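You operate a simulated robot arm through the tools that you are given. There is no shell and no other tool. Be economical: measure what you need, move in short steps, check, and stop when the job is done.

Carry out the task below with a simulated robot arm. There is one attempt and no reset: what you move stays moved.

TASK
Take the blower and leave it on the side table.
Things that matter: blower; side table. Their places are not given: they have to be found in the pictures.

The check looks at the end state, three seconds after you hand in, the way a careful person would. Anything else that was tipped, shoved, dropped, spilled or broken makes it a failure.

THE ROBOT
A 7-joint arm with a two-finger parallel gripper, fixed in place. Base frame: the origin is at the foot of the arm, x ahead of it, y to its left, z up. Readings come in m, rad, newtons and seconds.
Its first joint turns from -1.152 to 1.152 rad. Payload 2.6 kg.
The TCP is the grasp point between the finger pads, 0.03 m short of the fingertips. In the tool frame z runs along the fingers and y along their closing line. Largest opening 0.094 m; finger width 0.028, thickness 0.01; the body of the gripper, 0.05 by 0.096 m, starts 0.055 m behind the TCP.
Orientation is that of the tool frame in the base frame, as a unit quaternion [x, y, z, w]. With the fingers straight down and closing along the base's y, the tool's x points along the base's -x, its y along +y and its z along -z.

THE INTERFACE
- The arm moves only by the tool apply_moves. Its argument "series" is one flat list of numbers, 6 for each row, row after row: the shift along the base's x, y, z in cm, then the turn, a rotation vector about the base's x, y, z in rad. In form: [tx, ty, tz, wx, wy, wz, tx, ty, tz, wx, wy, wz, ...]. A call has 1 to 12 rows; each row is the pose to reach, as a shift and turn from the pose commanded when the call began. "jaw" is the finger opening in cm, from 0 to 9.4, set as the call begins (left out, the last holds). Each row takes 0.2 s and may step no farther than 0.05 m and 0.15 rad from the row before; otherwise, or with a gripper value out of range, the whole call is refused. Where a pose cannot be reached the arm comes as near as it can. A force on the tool above 40 N (or 10 N above the force at the start of the call, whichever is more), or a blocked arm, ends the call early, and 0.2 s more pass. The fingers move at their own pace (about 0.072 m/s each) and stop on an object; they squeeze with about 30 N. The grip force told is the motor's: it shows also when the fingers shut on nothing. Time passes only in rows, and 0.2 s behind the last, so rows that repeat a pose let the fingers close. The reply holds the time, the measured pose of the TCP, the force on the tool along the base axes, the opening and the grip force, in the units named above and with some noise, and new pictures: "views" is both (left out), scene, wrist or none.
- Cameras (640 x 400 px; columns grow to the right, rows downward): "scene" is fixed at [0.0136, 0.4328, 0.5396]; the picture's right is [-0.89, -0.45, 0.00], its down [-0.35, 0.70, -0.62] and it looks along [0.28, -0.56, -0.78] (base axes); focal length 214 px, centre (320, 200). "wrist" rides on the gripper at [-0.037, 0, -0.058] in the tool frame; the picture's right is [0.00, -1.00, 0.00], its down [0.97, 0.00, -0.24] and it looks along [0.24, 0.00, 0.97] (tool axes); focal length 218 px, centre (320, 200).
- probe_pixels(camera, pixels): for up to 12 pixels [column, row] of the newest picture of that camera ("zoom" is the newest enlarged one), the place [x, y, z] in the base frame of the surface seen there, good to about 0.002 m. No time passes.
- close_up(camera, box): a new picture of the part [left, top, right, bottom] of that camera's present view, enlarged. No time passes.
- job_done(): hands the job in; it is judged then, once.

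Go step by step. Measure first, check grasps and placings, and put right what went wrong. The budget is 60 turns and 120 pictures, counting those below and the enlarged ones. Unless the task says otherwise, let go and move clear before handing in, and close with one line.

The tools are called after "Call:" as a command line: name --argument value ..., lists and objects as JSON in quotes. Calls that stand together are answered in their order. apply_moves: Moves the arm, as the interface text tells. Its arguments: {"type":"object","properties":{"series":{"type":"array","items":{"type":"number"}},"jaw":{"type":"number"},"views":{"type":"string","enum":["both","scene","wrist","none"]}},"required":["series"]} The other tools are called the same way: probe_pixels (camera, pixels) gives the place of the surface under pixels of a picture; close_up (camera, box) takes an enlarged picture of a part of a camera's view; job_done () hands the job in.

At the start:

```text
time: 0.0
eef_pos: [0.4463, 0.2073, 0.346]
tcp_rot: [0.0, 1.0, 0.001, 0.0]
ft_force: [0.7, -0.3, 0.1]
opening: 0.094
grasp_force: 0.0
```

scene: 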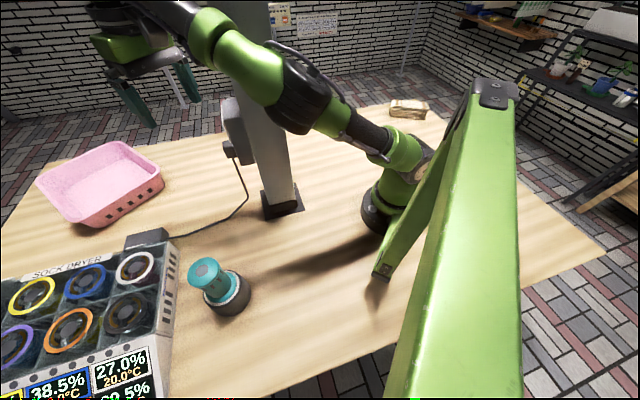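
wrist: 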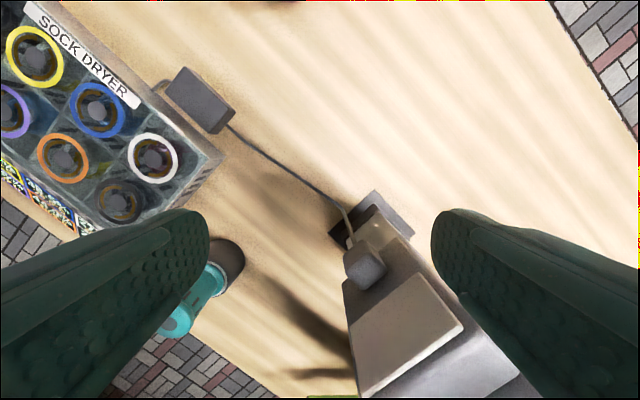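

The scene shows a teal object near (215,285), a pink tray near (100,180), a sock dryer and a column; I can't yet tell which is the side table. I'll enlarge and probe.

Call:
close_up --camera "scene" --box '[160, 230, 280, 330]'

Call:
close_up --camera "scene" --box '[0, 200, 200, 400]'

Call:
close_up --camera "scene" --box '[440, 0, 640, 220]'

Call:
probe_pixels --camera "scene" --pixels '[[204, 272], [222, 290], [230, 305], [100, 180], [240, 125], [282, 200], [408, 105], [100, 270], [150, 238], [620, 190], [560, 280], [240, 350]]'

```text
4.00 times, centred on (220, 280) of scene
```

zoom: 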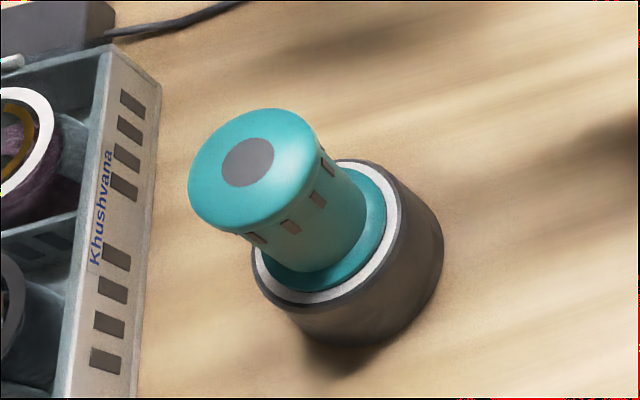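

```text
2.00 times, centred on (100, 300) of scene
```

zoom: 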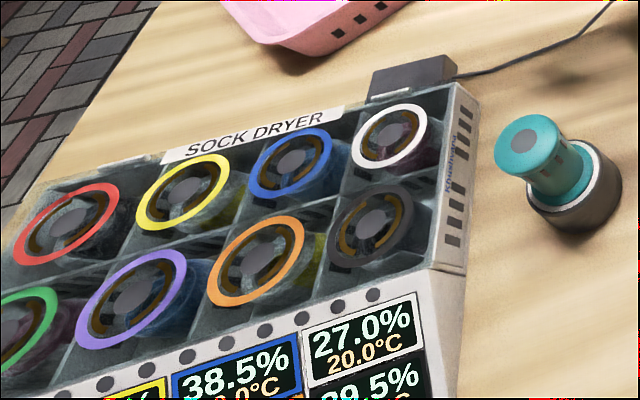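

```text
1.82 times, centred on (540, 110) of scene
```

zoom: 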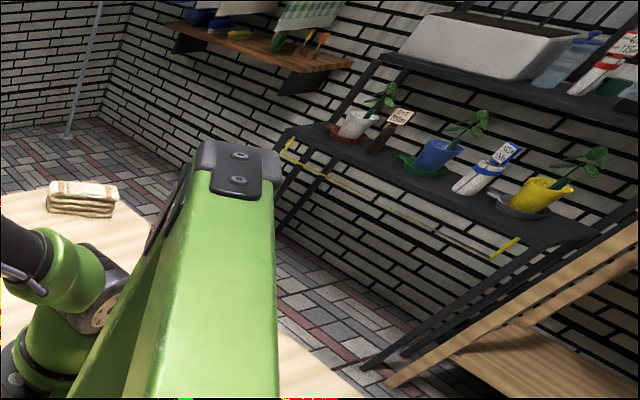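

```text
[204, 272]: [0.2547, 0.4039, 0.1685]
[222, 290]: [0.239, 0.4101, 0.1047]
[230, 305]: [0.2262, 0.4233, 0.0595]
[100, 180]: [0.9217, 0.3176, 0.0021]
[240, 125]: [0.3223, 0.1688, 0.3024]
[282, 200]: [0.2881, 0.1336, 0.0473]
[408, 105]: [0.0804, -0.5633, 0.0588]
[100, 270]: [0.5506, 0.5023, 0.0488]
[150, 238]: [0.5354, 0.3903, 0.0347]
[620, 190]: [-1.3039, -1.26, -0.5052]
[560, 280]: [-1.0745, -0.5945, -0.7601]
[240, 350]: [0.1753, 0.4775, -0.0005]
```

The teal item is likely the blower standing in a dark base, and the work table reads z≈0. I'll probe the other structures, including the post and the green object, to find the side table.

Call:
probe_pixels --camera "scene" --pixels '[[495, 95], [460, 250], [385, 270], [470, 380], [255, 10], [290, 180], [270, 130], [235, 150], [280, 210], [190, 85], [60, 160], [320, 300]]'

Call:
probe_pixels --camera "wrist" --pixels '[[400, 330], [365, 270], [400, 215], [460, 380], [450, 330], [350, 370], [360, 390], [200, 95], [230, 260], [175, 320], [210, 285], [330, 30]]'

Call:
close_up --camera "wrist" --box '[160, 150, 480, 400]'

Call:
close_up --camera "scene" --box '[200, 0, 360, 220]'

```text
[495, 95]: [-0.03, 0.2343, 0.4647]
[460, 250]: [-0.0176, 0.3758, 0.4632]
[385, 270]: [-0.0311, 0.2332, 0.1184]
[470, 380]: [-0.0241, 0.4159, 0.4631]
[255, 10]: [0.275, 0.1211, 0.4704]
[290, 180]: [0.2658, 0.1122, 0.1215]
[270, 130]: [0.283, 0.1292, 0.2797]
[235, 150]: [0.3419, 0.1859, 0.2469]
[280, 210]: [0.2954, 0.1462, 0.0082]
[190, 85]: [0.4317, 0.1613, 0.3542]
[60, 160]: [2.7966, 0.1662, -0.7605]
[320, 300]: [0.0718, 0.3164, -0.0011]
```

```text
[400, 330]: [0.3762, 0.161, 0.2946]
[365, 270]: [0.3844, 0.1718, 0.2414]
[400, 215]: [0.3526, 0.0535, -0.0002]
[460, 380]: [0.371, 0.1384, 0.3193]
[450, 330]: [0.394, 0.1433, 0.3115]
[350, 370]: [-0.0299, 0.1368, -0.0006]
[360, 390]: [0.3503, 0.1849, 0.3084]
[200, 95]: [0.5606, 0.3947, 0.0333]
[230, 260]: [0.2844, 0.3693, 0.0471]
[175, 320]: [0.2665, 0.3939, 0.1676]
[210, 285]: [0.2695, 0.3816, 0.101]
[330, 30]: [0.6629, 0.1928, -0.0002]
```

```text
1.60 times, centred on (320, 275) of wrist
```

zoom: 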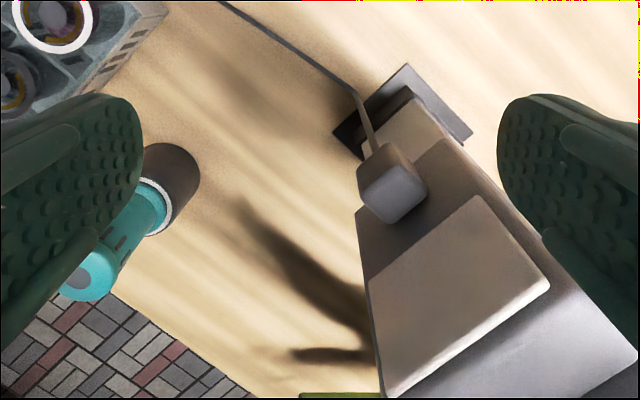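

```text
1.82 times, centred on (280, 110) of scene
```

zoom: 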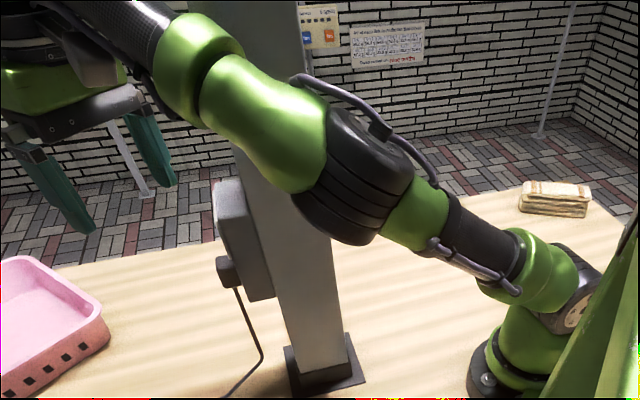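

The post (0.28,0.13) and the green stand (-0.03,0.23..0.42) are fixtures, and no side table is visible so far; the area behind the arm and post is hidden. I'll tilt the wrist to look toward -y.

Call:
apply_moves --series '[1, 1, 0, -0.14, 0, 0, 2, 2, 0, -0.28, 0, 0, 2, 3, 0, -0.42, 0, 0, 2, 4, 0, -0.56, 0, 0, 2, 4, 0, -0.7, 0, 0]'

```text
time: 1.2
eef_pos: [0.4498, 0.2065, 0.3696]
tcp_rot: [-0.045, 0.972, -0.23, 0.035]
ft_force: [0.5, -0.3, 0.5]
opening: 0.094
grasp_force: 0.1
out of reach, approached as far as the arm can: row 2, 3, 4, 5
```

scene: 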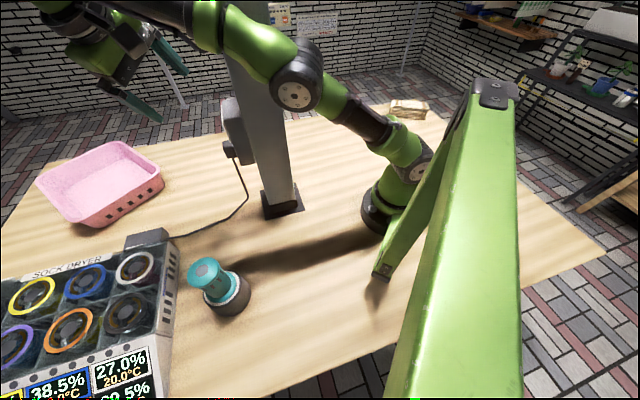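
wrist: 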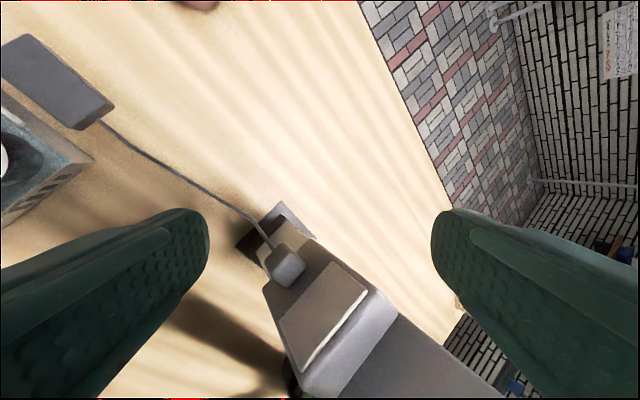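

Only bare table and floor lie to the -y side. Now I'll tilt back and look toward +y, beyond the dryer.

Call:
apply_moves --series '[0, 0, 0, 0.14, 0, 0, 0, 0, 0, 0.28, 0, 0, 0, 0, 0, 0.42, 0, 0, 0, 0, 0, 0.56, 0, 0, 0, 0, 0, 0.7, 0, 0, 0, 0, 0, 0.84, 0, 0, 0, 0, 0, 0.98, 0, 0, 0, 0, 0, 1.12, 0, 0]'

```text
time: 2.4
eef_pos: [0.4026, 0.2853, 0.3654]
tcp_rot: [-0.124, 0.987, 0.101, 0.032]
ft_force: [-0.2, -0.5, -0.1]
opening: 0.0938
grasp_force: 0.0
stopped in row 5: the arm was blocked; the commanded pose is now the measured one
```

scene: 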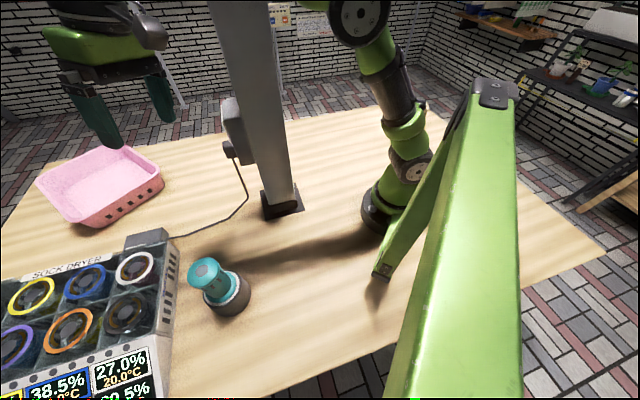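
wrist: 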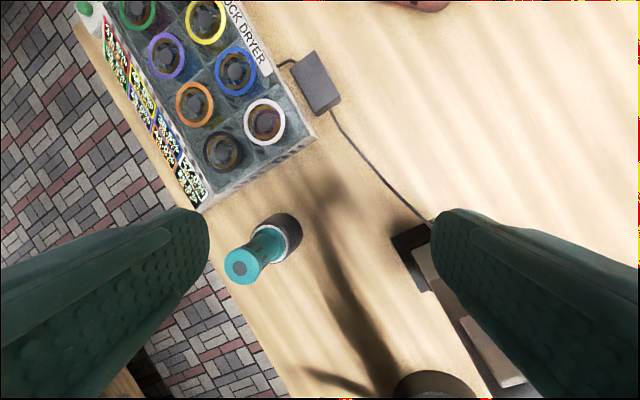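

The arm was blocked, probably with the elbow near the post. A dark and wooden thing shows in the wrist view at about (135,375), so I'll probe and enlarge it.

Call:
probe_pixels --camera "wrist" --pixels '[[120, 388], [150, 370], [160, 390], [435, 385], [240, 266], [285, 225], [200, 340], [290, 330], [222, 150], [195, 105]]'

Call:
close_up --camera "wrist" --box '[80, 200, 400, 400]'

Call:
close_up --camera "wrist" --box '[80, 0, 330, 220]'

Call:
close_up --camera "scene" --box '[200, 0, 440, 150]'

```text
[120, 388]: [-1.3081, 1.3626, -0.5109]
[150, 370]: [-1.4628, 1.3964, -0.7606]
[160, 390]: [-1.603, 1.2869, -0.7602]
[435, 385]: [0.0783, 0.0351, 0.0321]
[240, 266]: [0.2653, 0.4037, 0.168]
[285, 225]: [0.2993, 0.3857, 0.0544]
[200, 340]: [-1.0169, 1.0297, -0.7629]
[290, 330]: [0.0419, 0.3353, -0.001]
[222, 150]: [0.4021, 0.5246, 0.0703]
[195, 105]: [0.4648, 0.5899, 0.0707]
```

```text
2.00 times, centred on (240, 300) of wrist
```

zoom: 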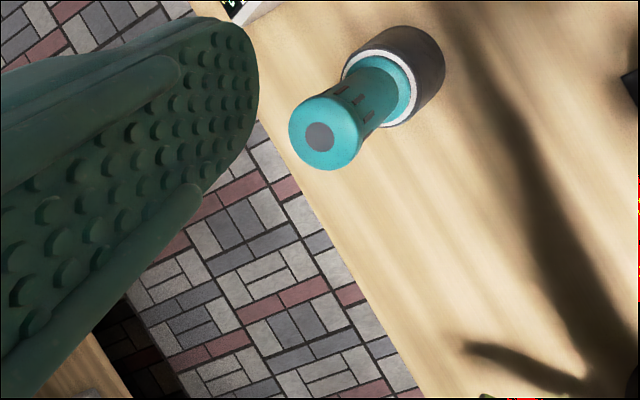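

```text
1.82 times, centred on (205, 110) of wrist
```

zoom: 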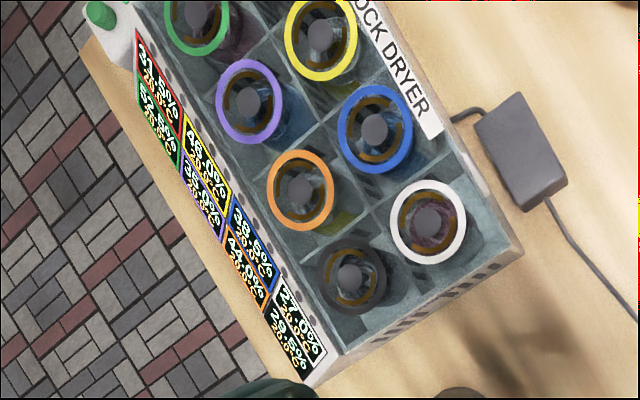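

```text
2.67 times, centred on (320, 75) of scene
```

zoom: 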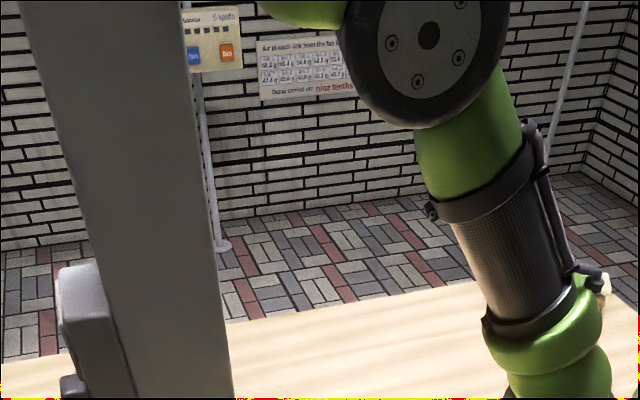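

The dryer rim is at z≈0.071 and the wooden bench at z≈-0.5 is far out of reach. I'll read the wall signs and study the shelf for clues.

Call:
close_up --camera "scene" --box '[265, 0, 345, 50]'

Call:
close_up --camera "scene" --box '[380, 80, 440, 120]'

Call:
close_up --camera "wrist" --box '[210, 190, 330, 290]'

Call:
close_up --camera "scene" --box '[440, 0, 640, 125]'

```text
8.00 times, centred on (305, 25) of scene
```

zoom: 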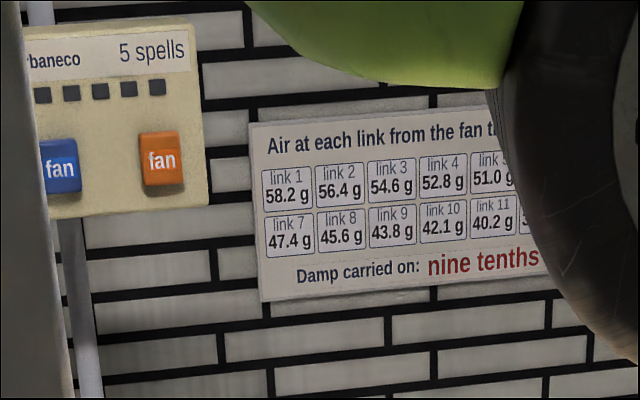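

```text
10.00 times, centred on (410, 100) of scene
```

zoom: 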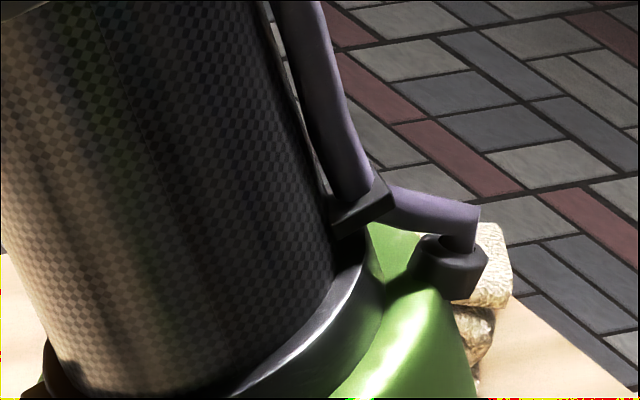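

```text
4.00 times, centred on (270, 240) of wrist
```

zoom: 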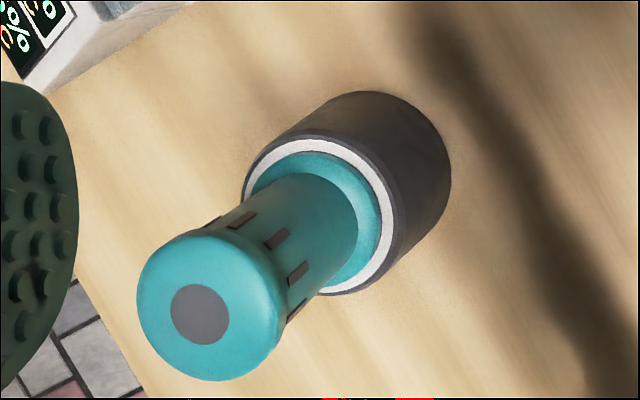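

```text
3.20 times, centred on (540, 62) of scene
```

zoom: 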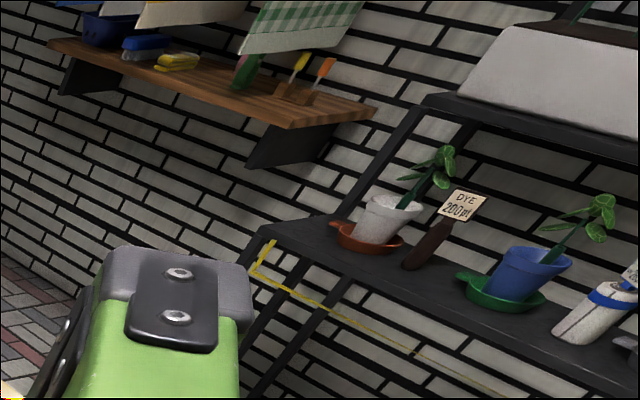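

I find no separate raised side table in reach. The bare wooden table at z≈0 carries the dryer, dock and basket, and the teal blower stands in a dark dock on it. I'll level the tool and ease toward the blower, away from the post.

Call:
apply_moves --series '[0, 2, 0, -0.07, 0.012, 0, -1, 4, 0, -0.14, 0.025, 0, -2, 6, 0, -0.21, 0.038, 0, -4, 8, 0, -0.21, 0.038, 0.07, -7, 10, 0, -0.21, 0.038, 0.14]'

```text
time: 3.6
eef_pos: [0.3352, 0.3839, 0.3659]
tcp_rot: [-0.192, 0.981, 0.001, -0.006]
ft_force: [0.1, 0.0, -0.6]
opening: 0.0938
grasp_force: 0.1
```

scene: 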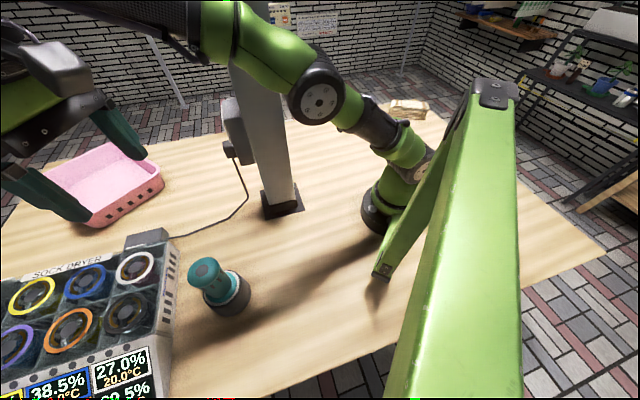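
wrist: 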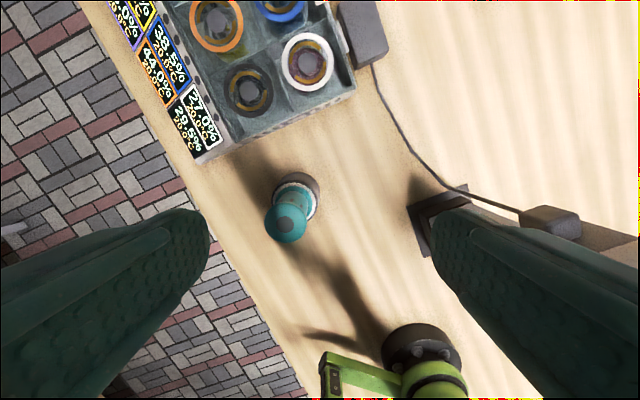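

The tool is level and the blower is clear in the wrist view near (288,220). I'll measure its cap, neck and base before descending.

Call:
close_up --camera "wrist" --box '[250, 160, 346, 260]'

Call:
probe_pixels --camera "wrist" --pixels '[[286, 225], [268, 225], [304, 225], [286, 238], [286, 208], [297, 180], [316, 185], [305, 176], [310, 205], [165, 300], [150, 110], [20, 220]]'

Call:
probe_pixels --camera "scene" --pixels '[[204, 271], [190, 272], [218, 270], [204, 259], [208, 284], [218, 288], [224, 304], [232, 310], [248, 290], [216, 296], [237, 280]]'

```text
4.00 times, centred on (298, 210) of wrist
```

zoom: 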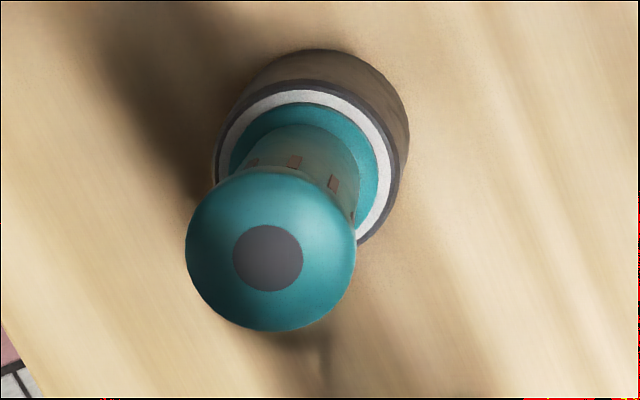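

```text
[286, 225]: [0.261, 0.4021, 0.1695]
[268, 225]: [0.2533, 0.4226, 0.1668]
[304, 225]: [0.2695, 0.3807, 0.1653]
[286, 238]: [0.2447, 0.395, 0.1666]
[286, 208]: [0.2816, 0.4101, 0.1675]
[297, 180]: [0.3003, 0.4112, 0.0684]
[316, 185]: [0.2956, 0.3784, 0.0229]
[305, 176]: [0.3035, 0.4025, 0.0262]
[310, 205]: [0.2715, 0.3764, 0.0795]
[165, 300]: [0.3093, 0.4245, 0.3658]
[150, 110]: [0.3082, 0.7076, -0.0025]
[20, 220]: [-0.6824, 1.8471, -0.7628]
```

```text
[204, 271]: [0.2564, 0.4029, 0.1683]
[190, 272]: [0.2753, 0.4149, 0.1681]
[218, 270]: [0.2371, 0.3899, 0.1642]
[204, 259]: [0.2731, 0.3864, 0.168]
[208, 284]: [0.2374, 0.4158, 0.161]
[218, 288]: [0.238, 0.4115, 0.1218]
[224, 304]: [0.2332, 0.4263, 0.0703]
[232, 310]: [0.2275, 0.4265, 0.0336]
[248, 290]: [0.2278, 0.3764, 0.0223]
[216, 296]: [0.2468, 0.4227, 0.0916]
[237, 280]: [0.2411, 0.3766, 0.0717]
```

The blower's axis is near (0.261,0.402), the cap is about 52 mm wide with its top at 0.169, and the dock rim is at about 0.07. I'll move above it and part-way down.

Call:
apply_moves --series '[-2.5, 0.6, 0, 0, 0, 0, -5, 1.2, 0, 0, 0, 0, -7.4, 1.8, -2, 0, 0, 0, -7.4, 1.8, -6, 0, 0, 0, -7.4, 1.8, -10, 0, 0, 0, -7.4, 1.8, -12, 0, 0, 0]'

```text
time: 5.0
eef_pos: [0.2601, 0.4013, 0.245]
tcp_rot: [-0.191, 0.982, 0.001, -0.006]
ft_force: [-0.2, -0.1, -0.7]
opening: 0.0939
grasp_force: 0.1
```

scene: 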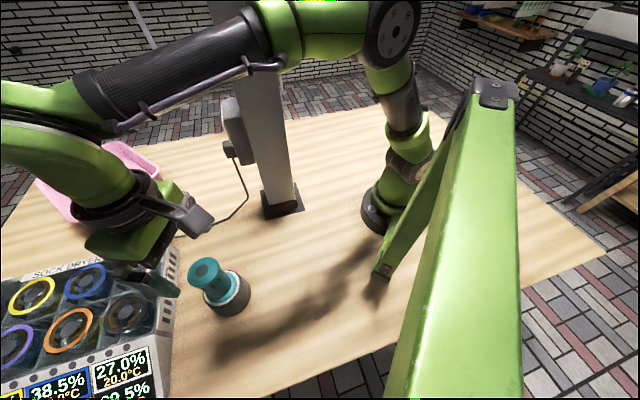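
wrist: 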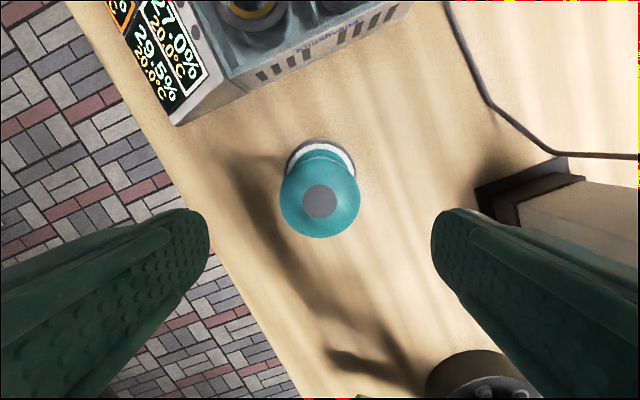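

The blower is centred between the fingers at (320,200). I'll descend 9.8 cm and then check.

Call:
apply_moves --series '[0, 0, -3, 0, 0, 0, 0, 0, -6, 0, 0, 0, 0, 0, -8, 0, 0, 0, 0, 0, -9.8, 0, 0, 0]'

Call:
apply_moves --series '[0, 0, 0, 0, 0, 0, 0, 0, 0, 0, 0, 0, 0, 0, 0, 0, 0, 0, 0, 0, 0, 0, 0, 0]' --jaw 3

```text
time: 6.0
eef_pos: [0.26, 0.4024, 0.1461]
tcp_rot: [-0.19, 0.982, 0.0, -0.007]
ft_force: [-0.1, 0.0, 0.0]
opening: 0.0939
grasp_force: 0.0
```

scene: 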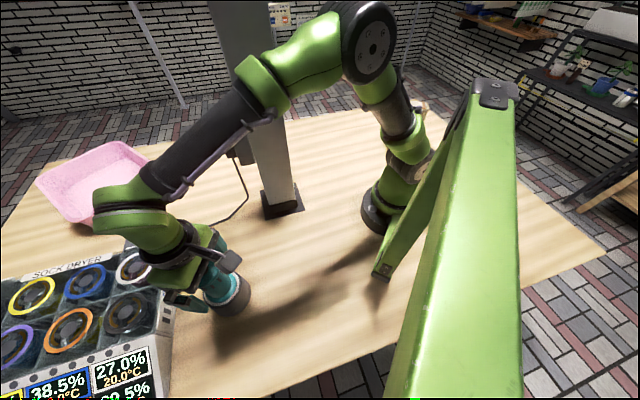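
wrist: 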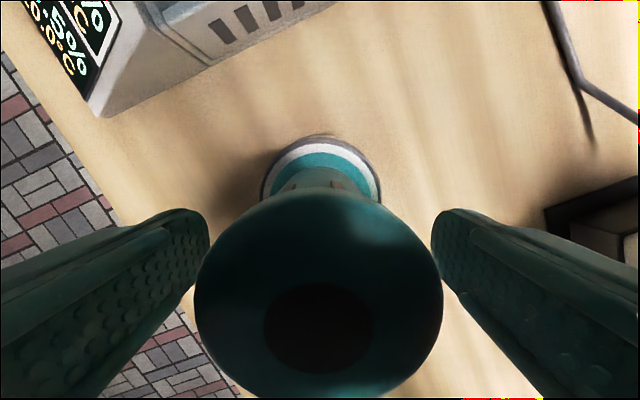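

```text
time: 7.0
eef_pos: [0.2589, 0.4024, 0.1463]
tcp_rot: [-0.191, 0.982, 0.001, -0.007]
ft_force: [-0.2, 0.4, 0.8]
opening: 0.0538
grasp_force: 30.6
```

scene: 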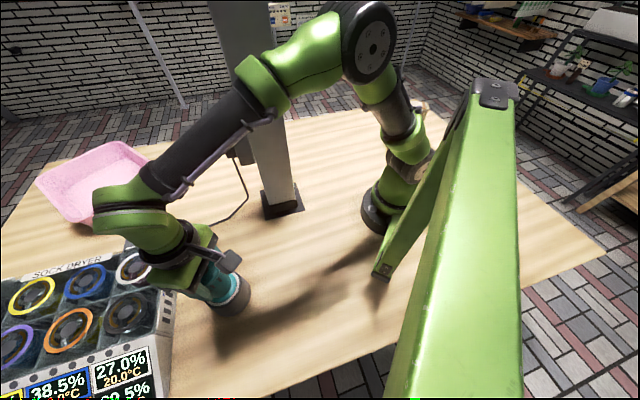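
wrist: 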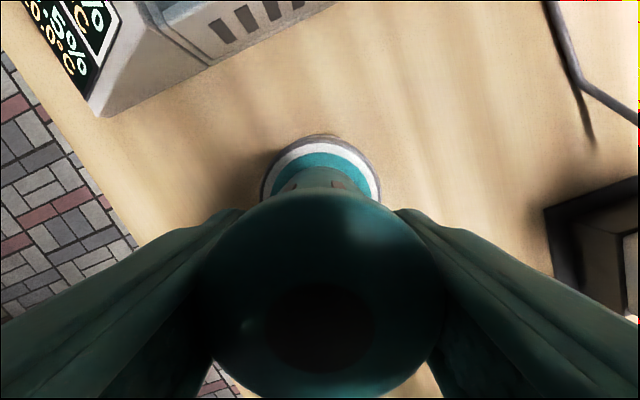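

The cap is gripped: opening 0.054, force 30 N. I'll lift slowly and see whether the dock stays put.

Call:
apply_moves --series '[0, 0, 0.5, 0, 0, 0, 0, 0, 1, 0, 0, 0, 0, 0, 2, 0, 0, 0, 0, 0, 3, 0, 0, 0]'

```text
time: 8.0
eef_pos: [0.2614, 0.4027, 0.1764]
tcp_rot: [-0.191, 0.982, 0.002, -0.006]
ft_force: [-0.8, -0.5, -2.3]
opening: 0.0536
grasp_force: 30.1
```

scene: 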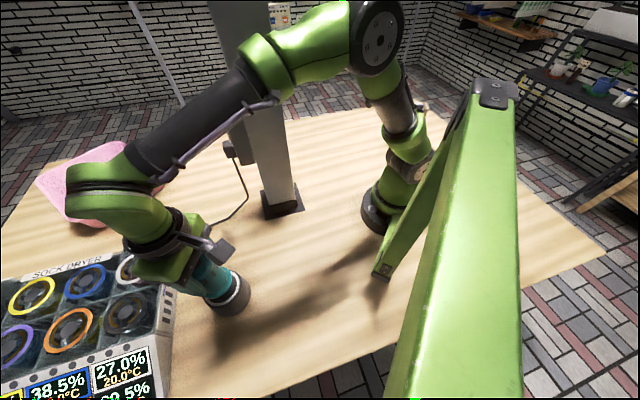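
wrist: 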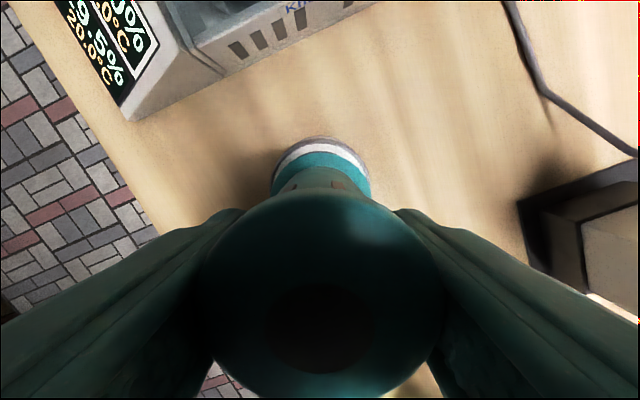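

The load is about 2 N and the dock stays while the blower rises out of it. I'll lift further to see the whole blower.

Call:
apply_moves --series '[0, 0, 2, 0, 0, 0, 0, 0, 4, 0, 0, 0, 0, 0, 6, 0, 0, 0, 0, 0, 8, 0, 0, 0, 0, 0, 10, 0, 0, 0]'

Call:
close_up --camera "scene" --box '[100, 170, 290, 330]'

```text
time: 9.2
eef_pos: [0.2609, 0.4019, 0.2766]
tcp_rot: [-0.191, 0.982, 0.001, -0.006]
ft_force: [-0.2, 0.1, -2.7]
opening: 0.0536
grasp_force: 29.5
```

scene: 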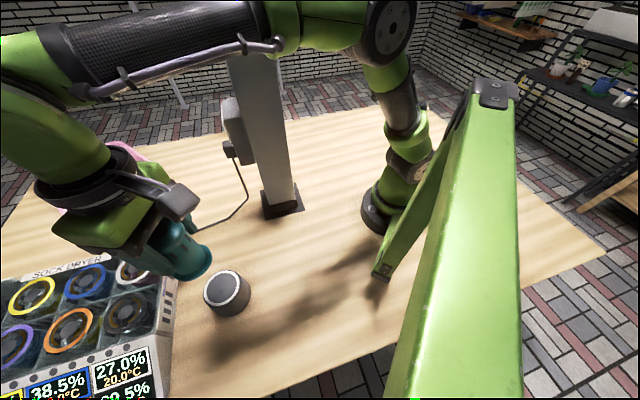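
wrist: 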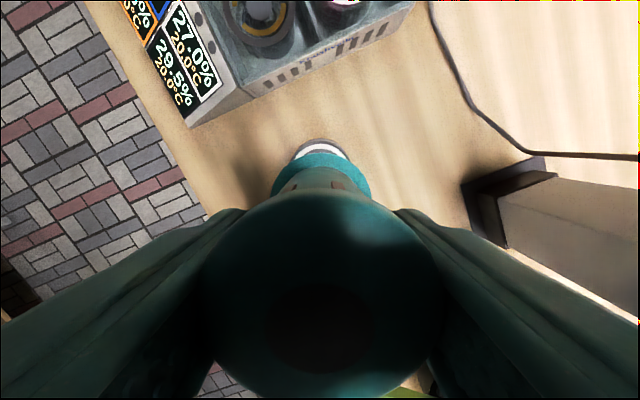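

```text
2.50 times, centred on (195, 250) of scene
```

zoom: 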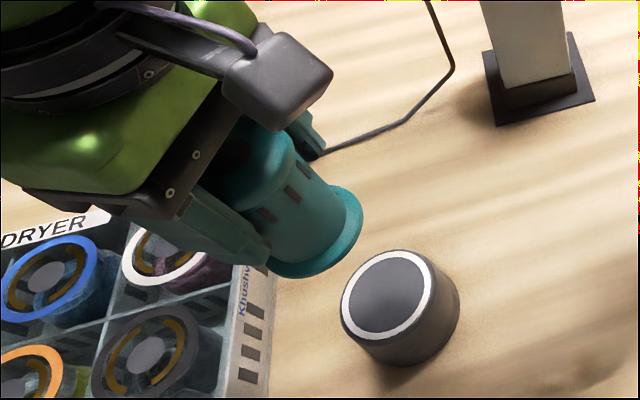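

The blower is free and the round stand stayed in place, its flat top being the z≈0.072 surface. The only reachable table is the wooden one at z≈0. I'll carry the blower to a clear spot near (0.19,0.29).

Call:
apply_moves --series '[-1, -2, 0, 0, 0, 0, -2.5, -4, 0, 0, 0, 0, -4, -6.4, 0, 0, 0, 0, -5.5, -8.8, 0, 0, 0, 0, -7, -11.2, 0, 0, 0, 0, -7, -11.2, -3, 0, 0, 0, -7, -11.2, -6, 0, 0, 0]'

```text
time: 10.8
eef_pos: [0.1914, 0.2906, 0.2166]
tcp_rot: [-0.191, 0.982, 0.001, -0.007]
ft_force: [-0.3, 0.0, -3.2]
opening: 0.0539
grasp_force: 30.2
```

scene: 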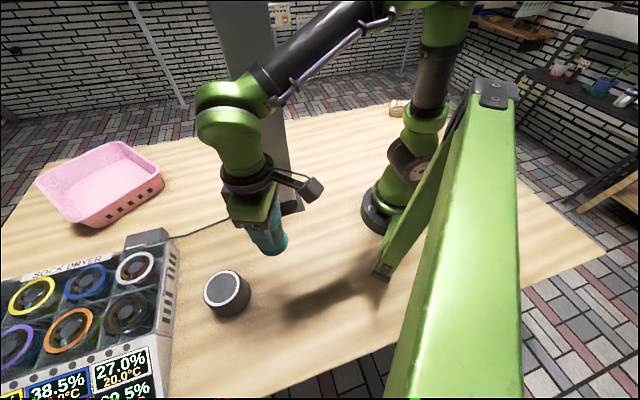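
wrist: 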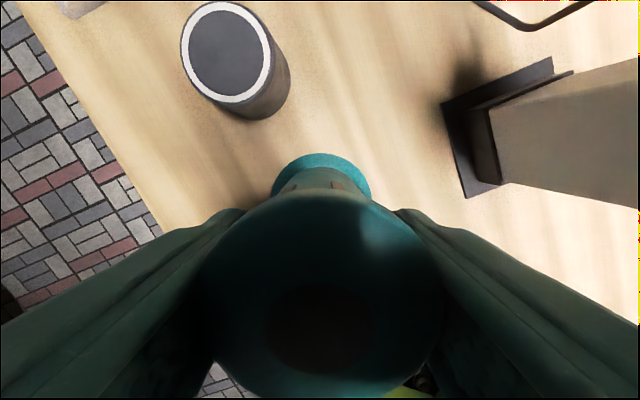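

The blower hangs over clear table with the stand and post well away. I'll lower it to just above contact.

Call:
apply_moves --series '[0, 0, -3, 0, 0, 0, 0, 0, -6, 0, 0, 0, 0, 0, -9, 0, 0, 0, 0, 0, -11.5, 0, 0, 0, 0, 0, -13, 0, 0, 0]'

Call:
close_up --camera "scene" --box '[200, 180, 360, 300]'

```text
time: 12.0
eef_pos: [0.1911, 0.289, 0.087]
tcp_rot: [-0.191, 0.982, 0.001, -0.007]
ft_force: [0.2, -0.2, -2.9]
opening: 0.0537
grasp_force: 30.1
```

scene: 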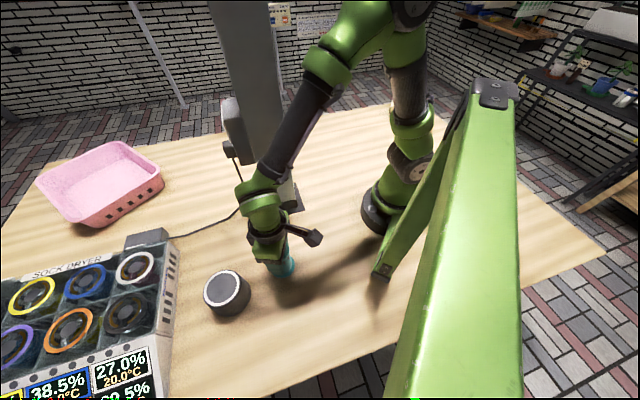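
wrist: 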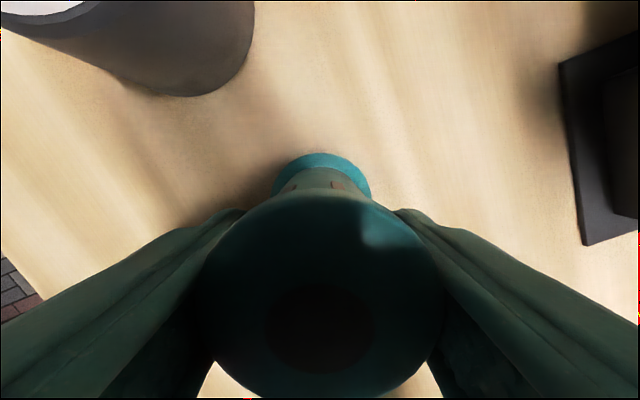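

```text
3.33 times, centred on (280, 240) of scene
```

zoom: 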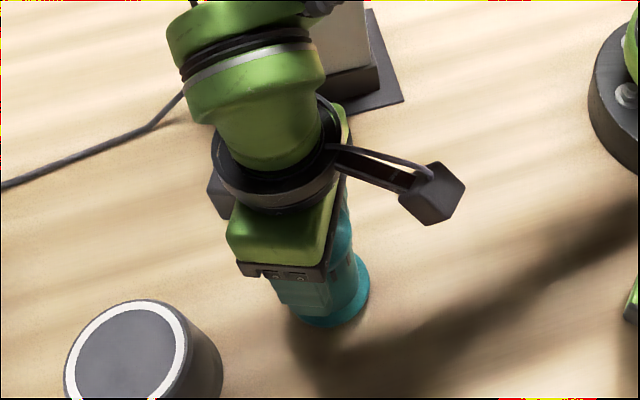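

The bottom should now be about 1 cm above the table. I'll lower it in small steps and watch the force.

Call:
apply_moves --series '[0, 0, -0.4, 0, 0, 0, 0, 0, -0.8, 0, 0, 0, 0, 0, -1.0, 0, 0, 0, 0, 0, -1.15, 0, 0, 0]' --views "none"

```text
time: 13.0
eef_pos: [0.1915, 0.2902, 0.0757]
tcp_rot: [-0.19, 0.982, 0.002, -0.005]
ft_force: [0.2, -2.3, 6.6]
opening: 0.0538
grasp_force: 29.9
```

The force went from -2.9 to +6.6 N, so the blower stands on the table. I'll open the fingers.

Call:
apply_moves --series '[0, 0, 0.1, 0, 0, 0, 0, 0, 0.1, 0, 0, 0, 0, 0, 0.1, 0, 0, 0, 0, 0, 0.1, 0, 0, 0]' --jaw 9.4

```text
time: 14.0
eef_pos: [0.1901, 0.2901, 0.075]
tcp_rot: [-0.19, 0.982, 0.002, -0.007]
ft_force: [0.6, 0.0, 0.0]
opening: 0.0941
grasp_force: 0.0
```

scene: 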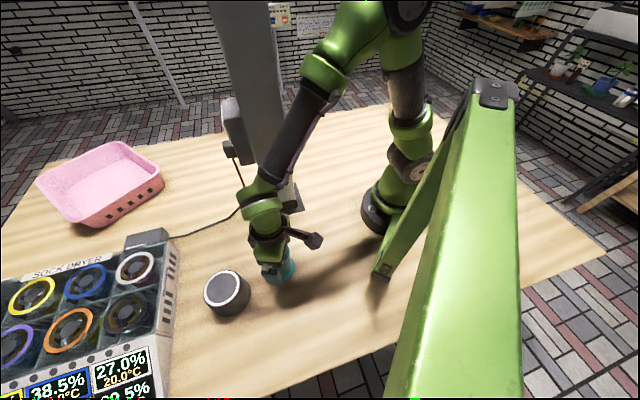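
wrist: 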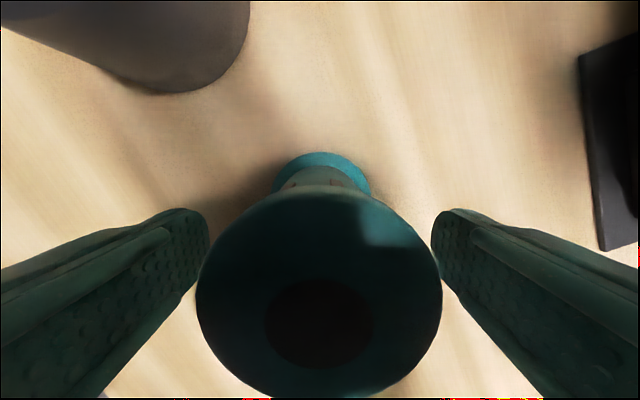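

The fingers are open and clear, and the blower is upright. I'll retreat straight up.

Call:
apply_moves --series '[0, 0, 2, 0, 0, 0, 0, 0, 5, 0, 0, 0, 0, 0, 8, 0, 0, 0, 0, 0, 12, 0, 0, 0, 0, 0, 16, 0, 0, 0, 1, 1.5, 20, 0, 0, 0]'

Call:
close_up --camera "scene" --box '[200, 180, 360, 320]'

```text
time: 15.4
eef_pos: [0.1999, 0.3032, 0.2792]
tcp_rot: [-0.191, 0.982, 0.001, -0.007]
ft_force: [0.4, 0.5, 0.1]
opening: 0.0942
grasp_force: 0.0
```

scene: 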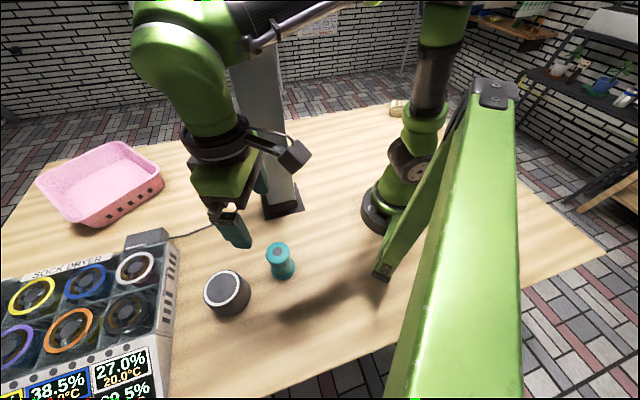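
wrist: 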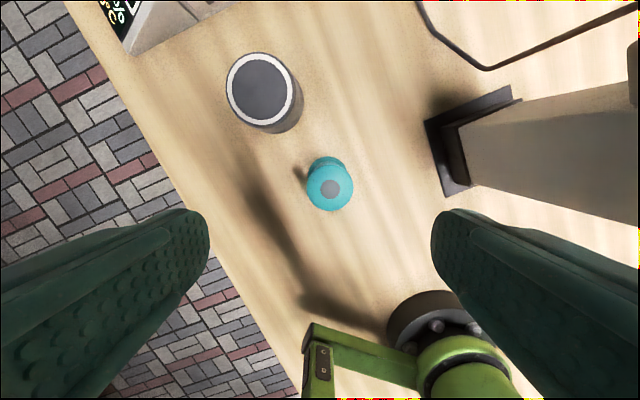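

```text
2.86 times, centred on (280, 250) of scene
```

zoom: 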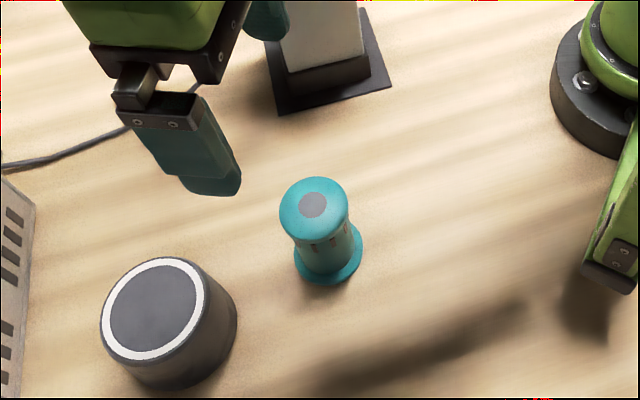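

The blower stands upright and free on the wooden table at about (0.19,0.29), the stand, cable and dryer look unmoved, and the gripper is clear. I'm handing in.

Call:
job_done

```text
The job is handed in.
```

The blower is off its round stand and standing upright on the wooden table at about (0.19, 0.29). I took that table to be the side table because I found no other one within reach. The gripper is clear, and nothing else looks moved in the last pictures; early on, the arm was blocked once near the post while I was looking around.
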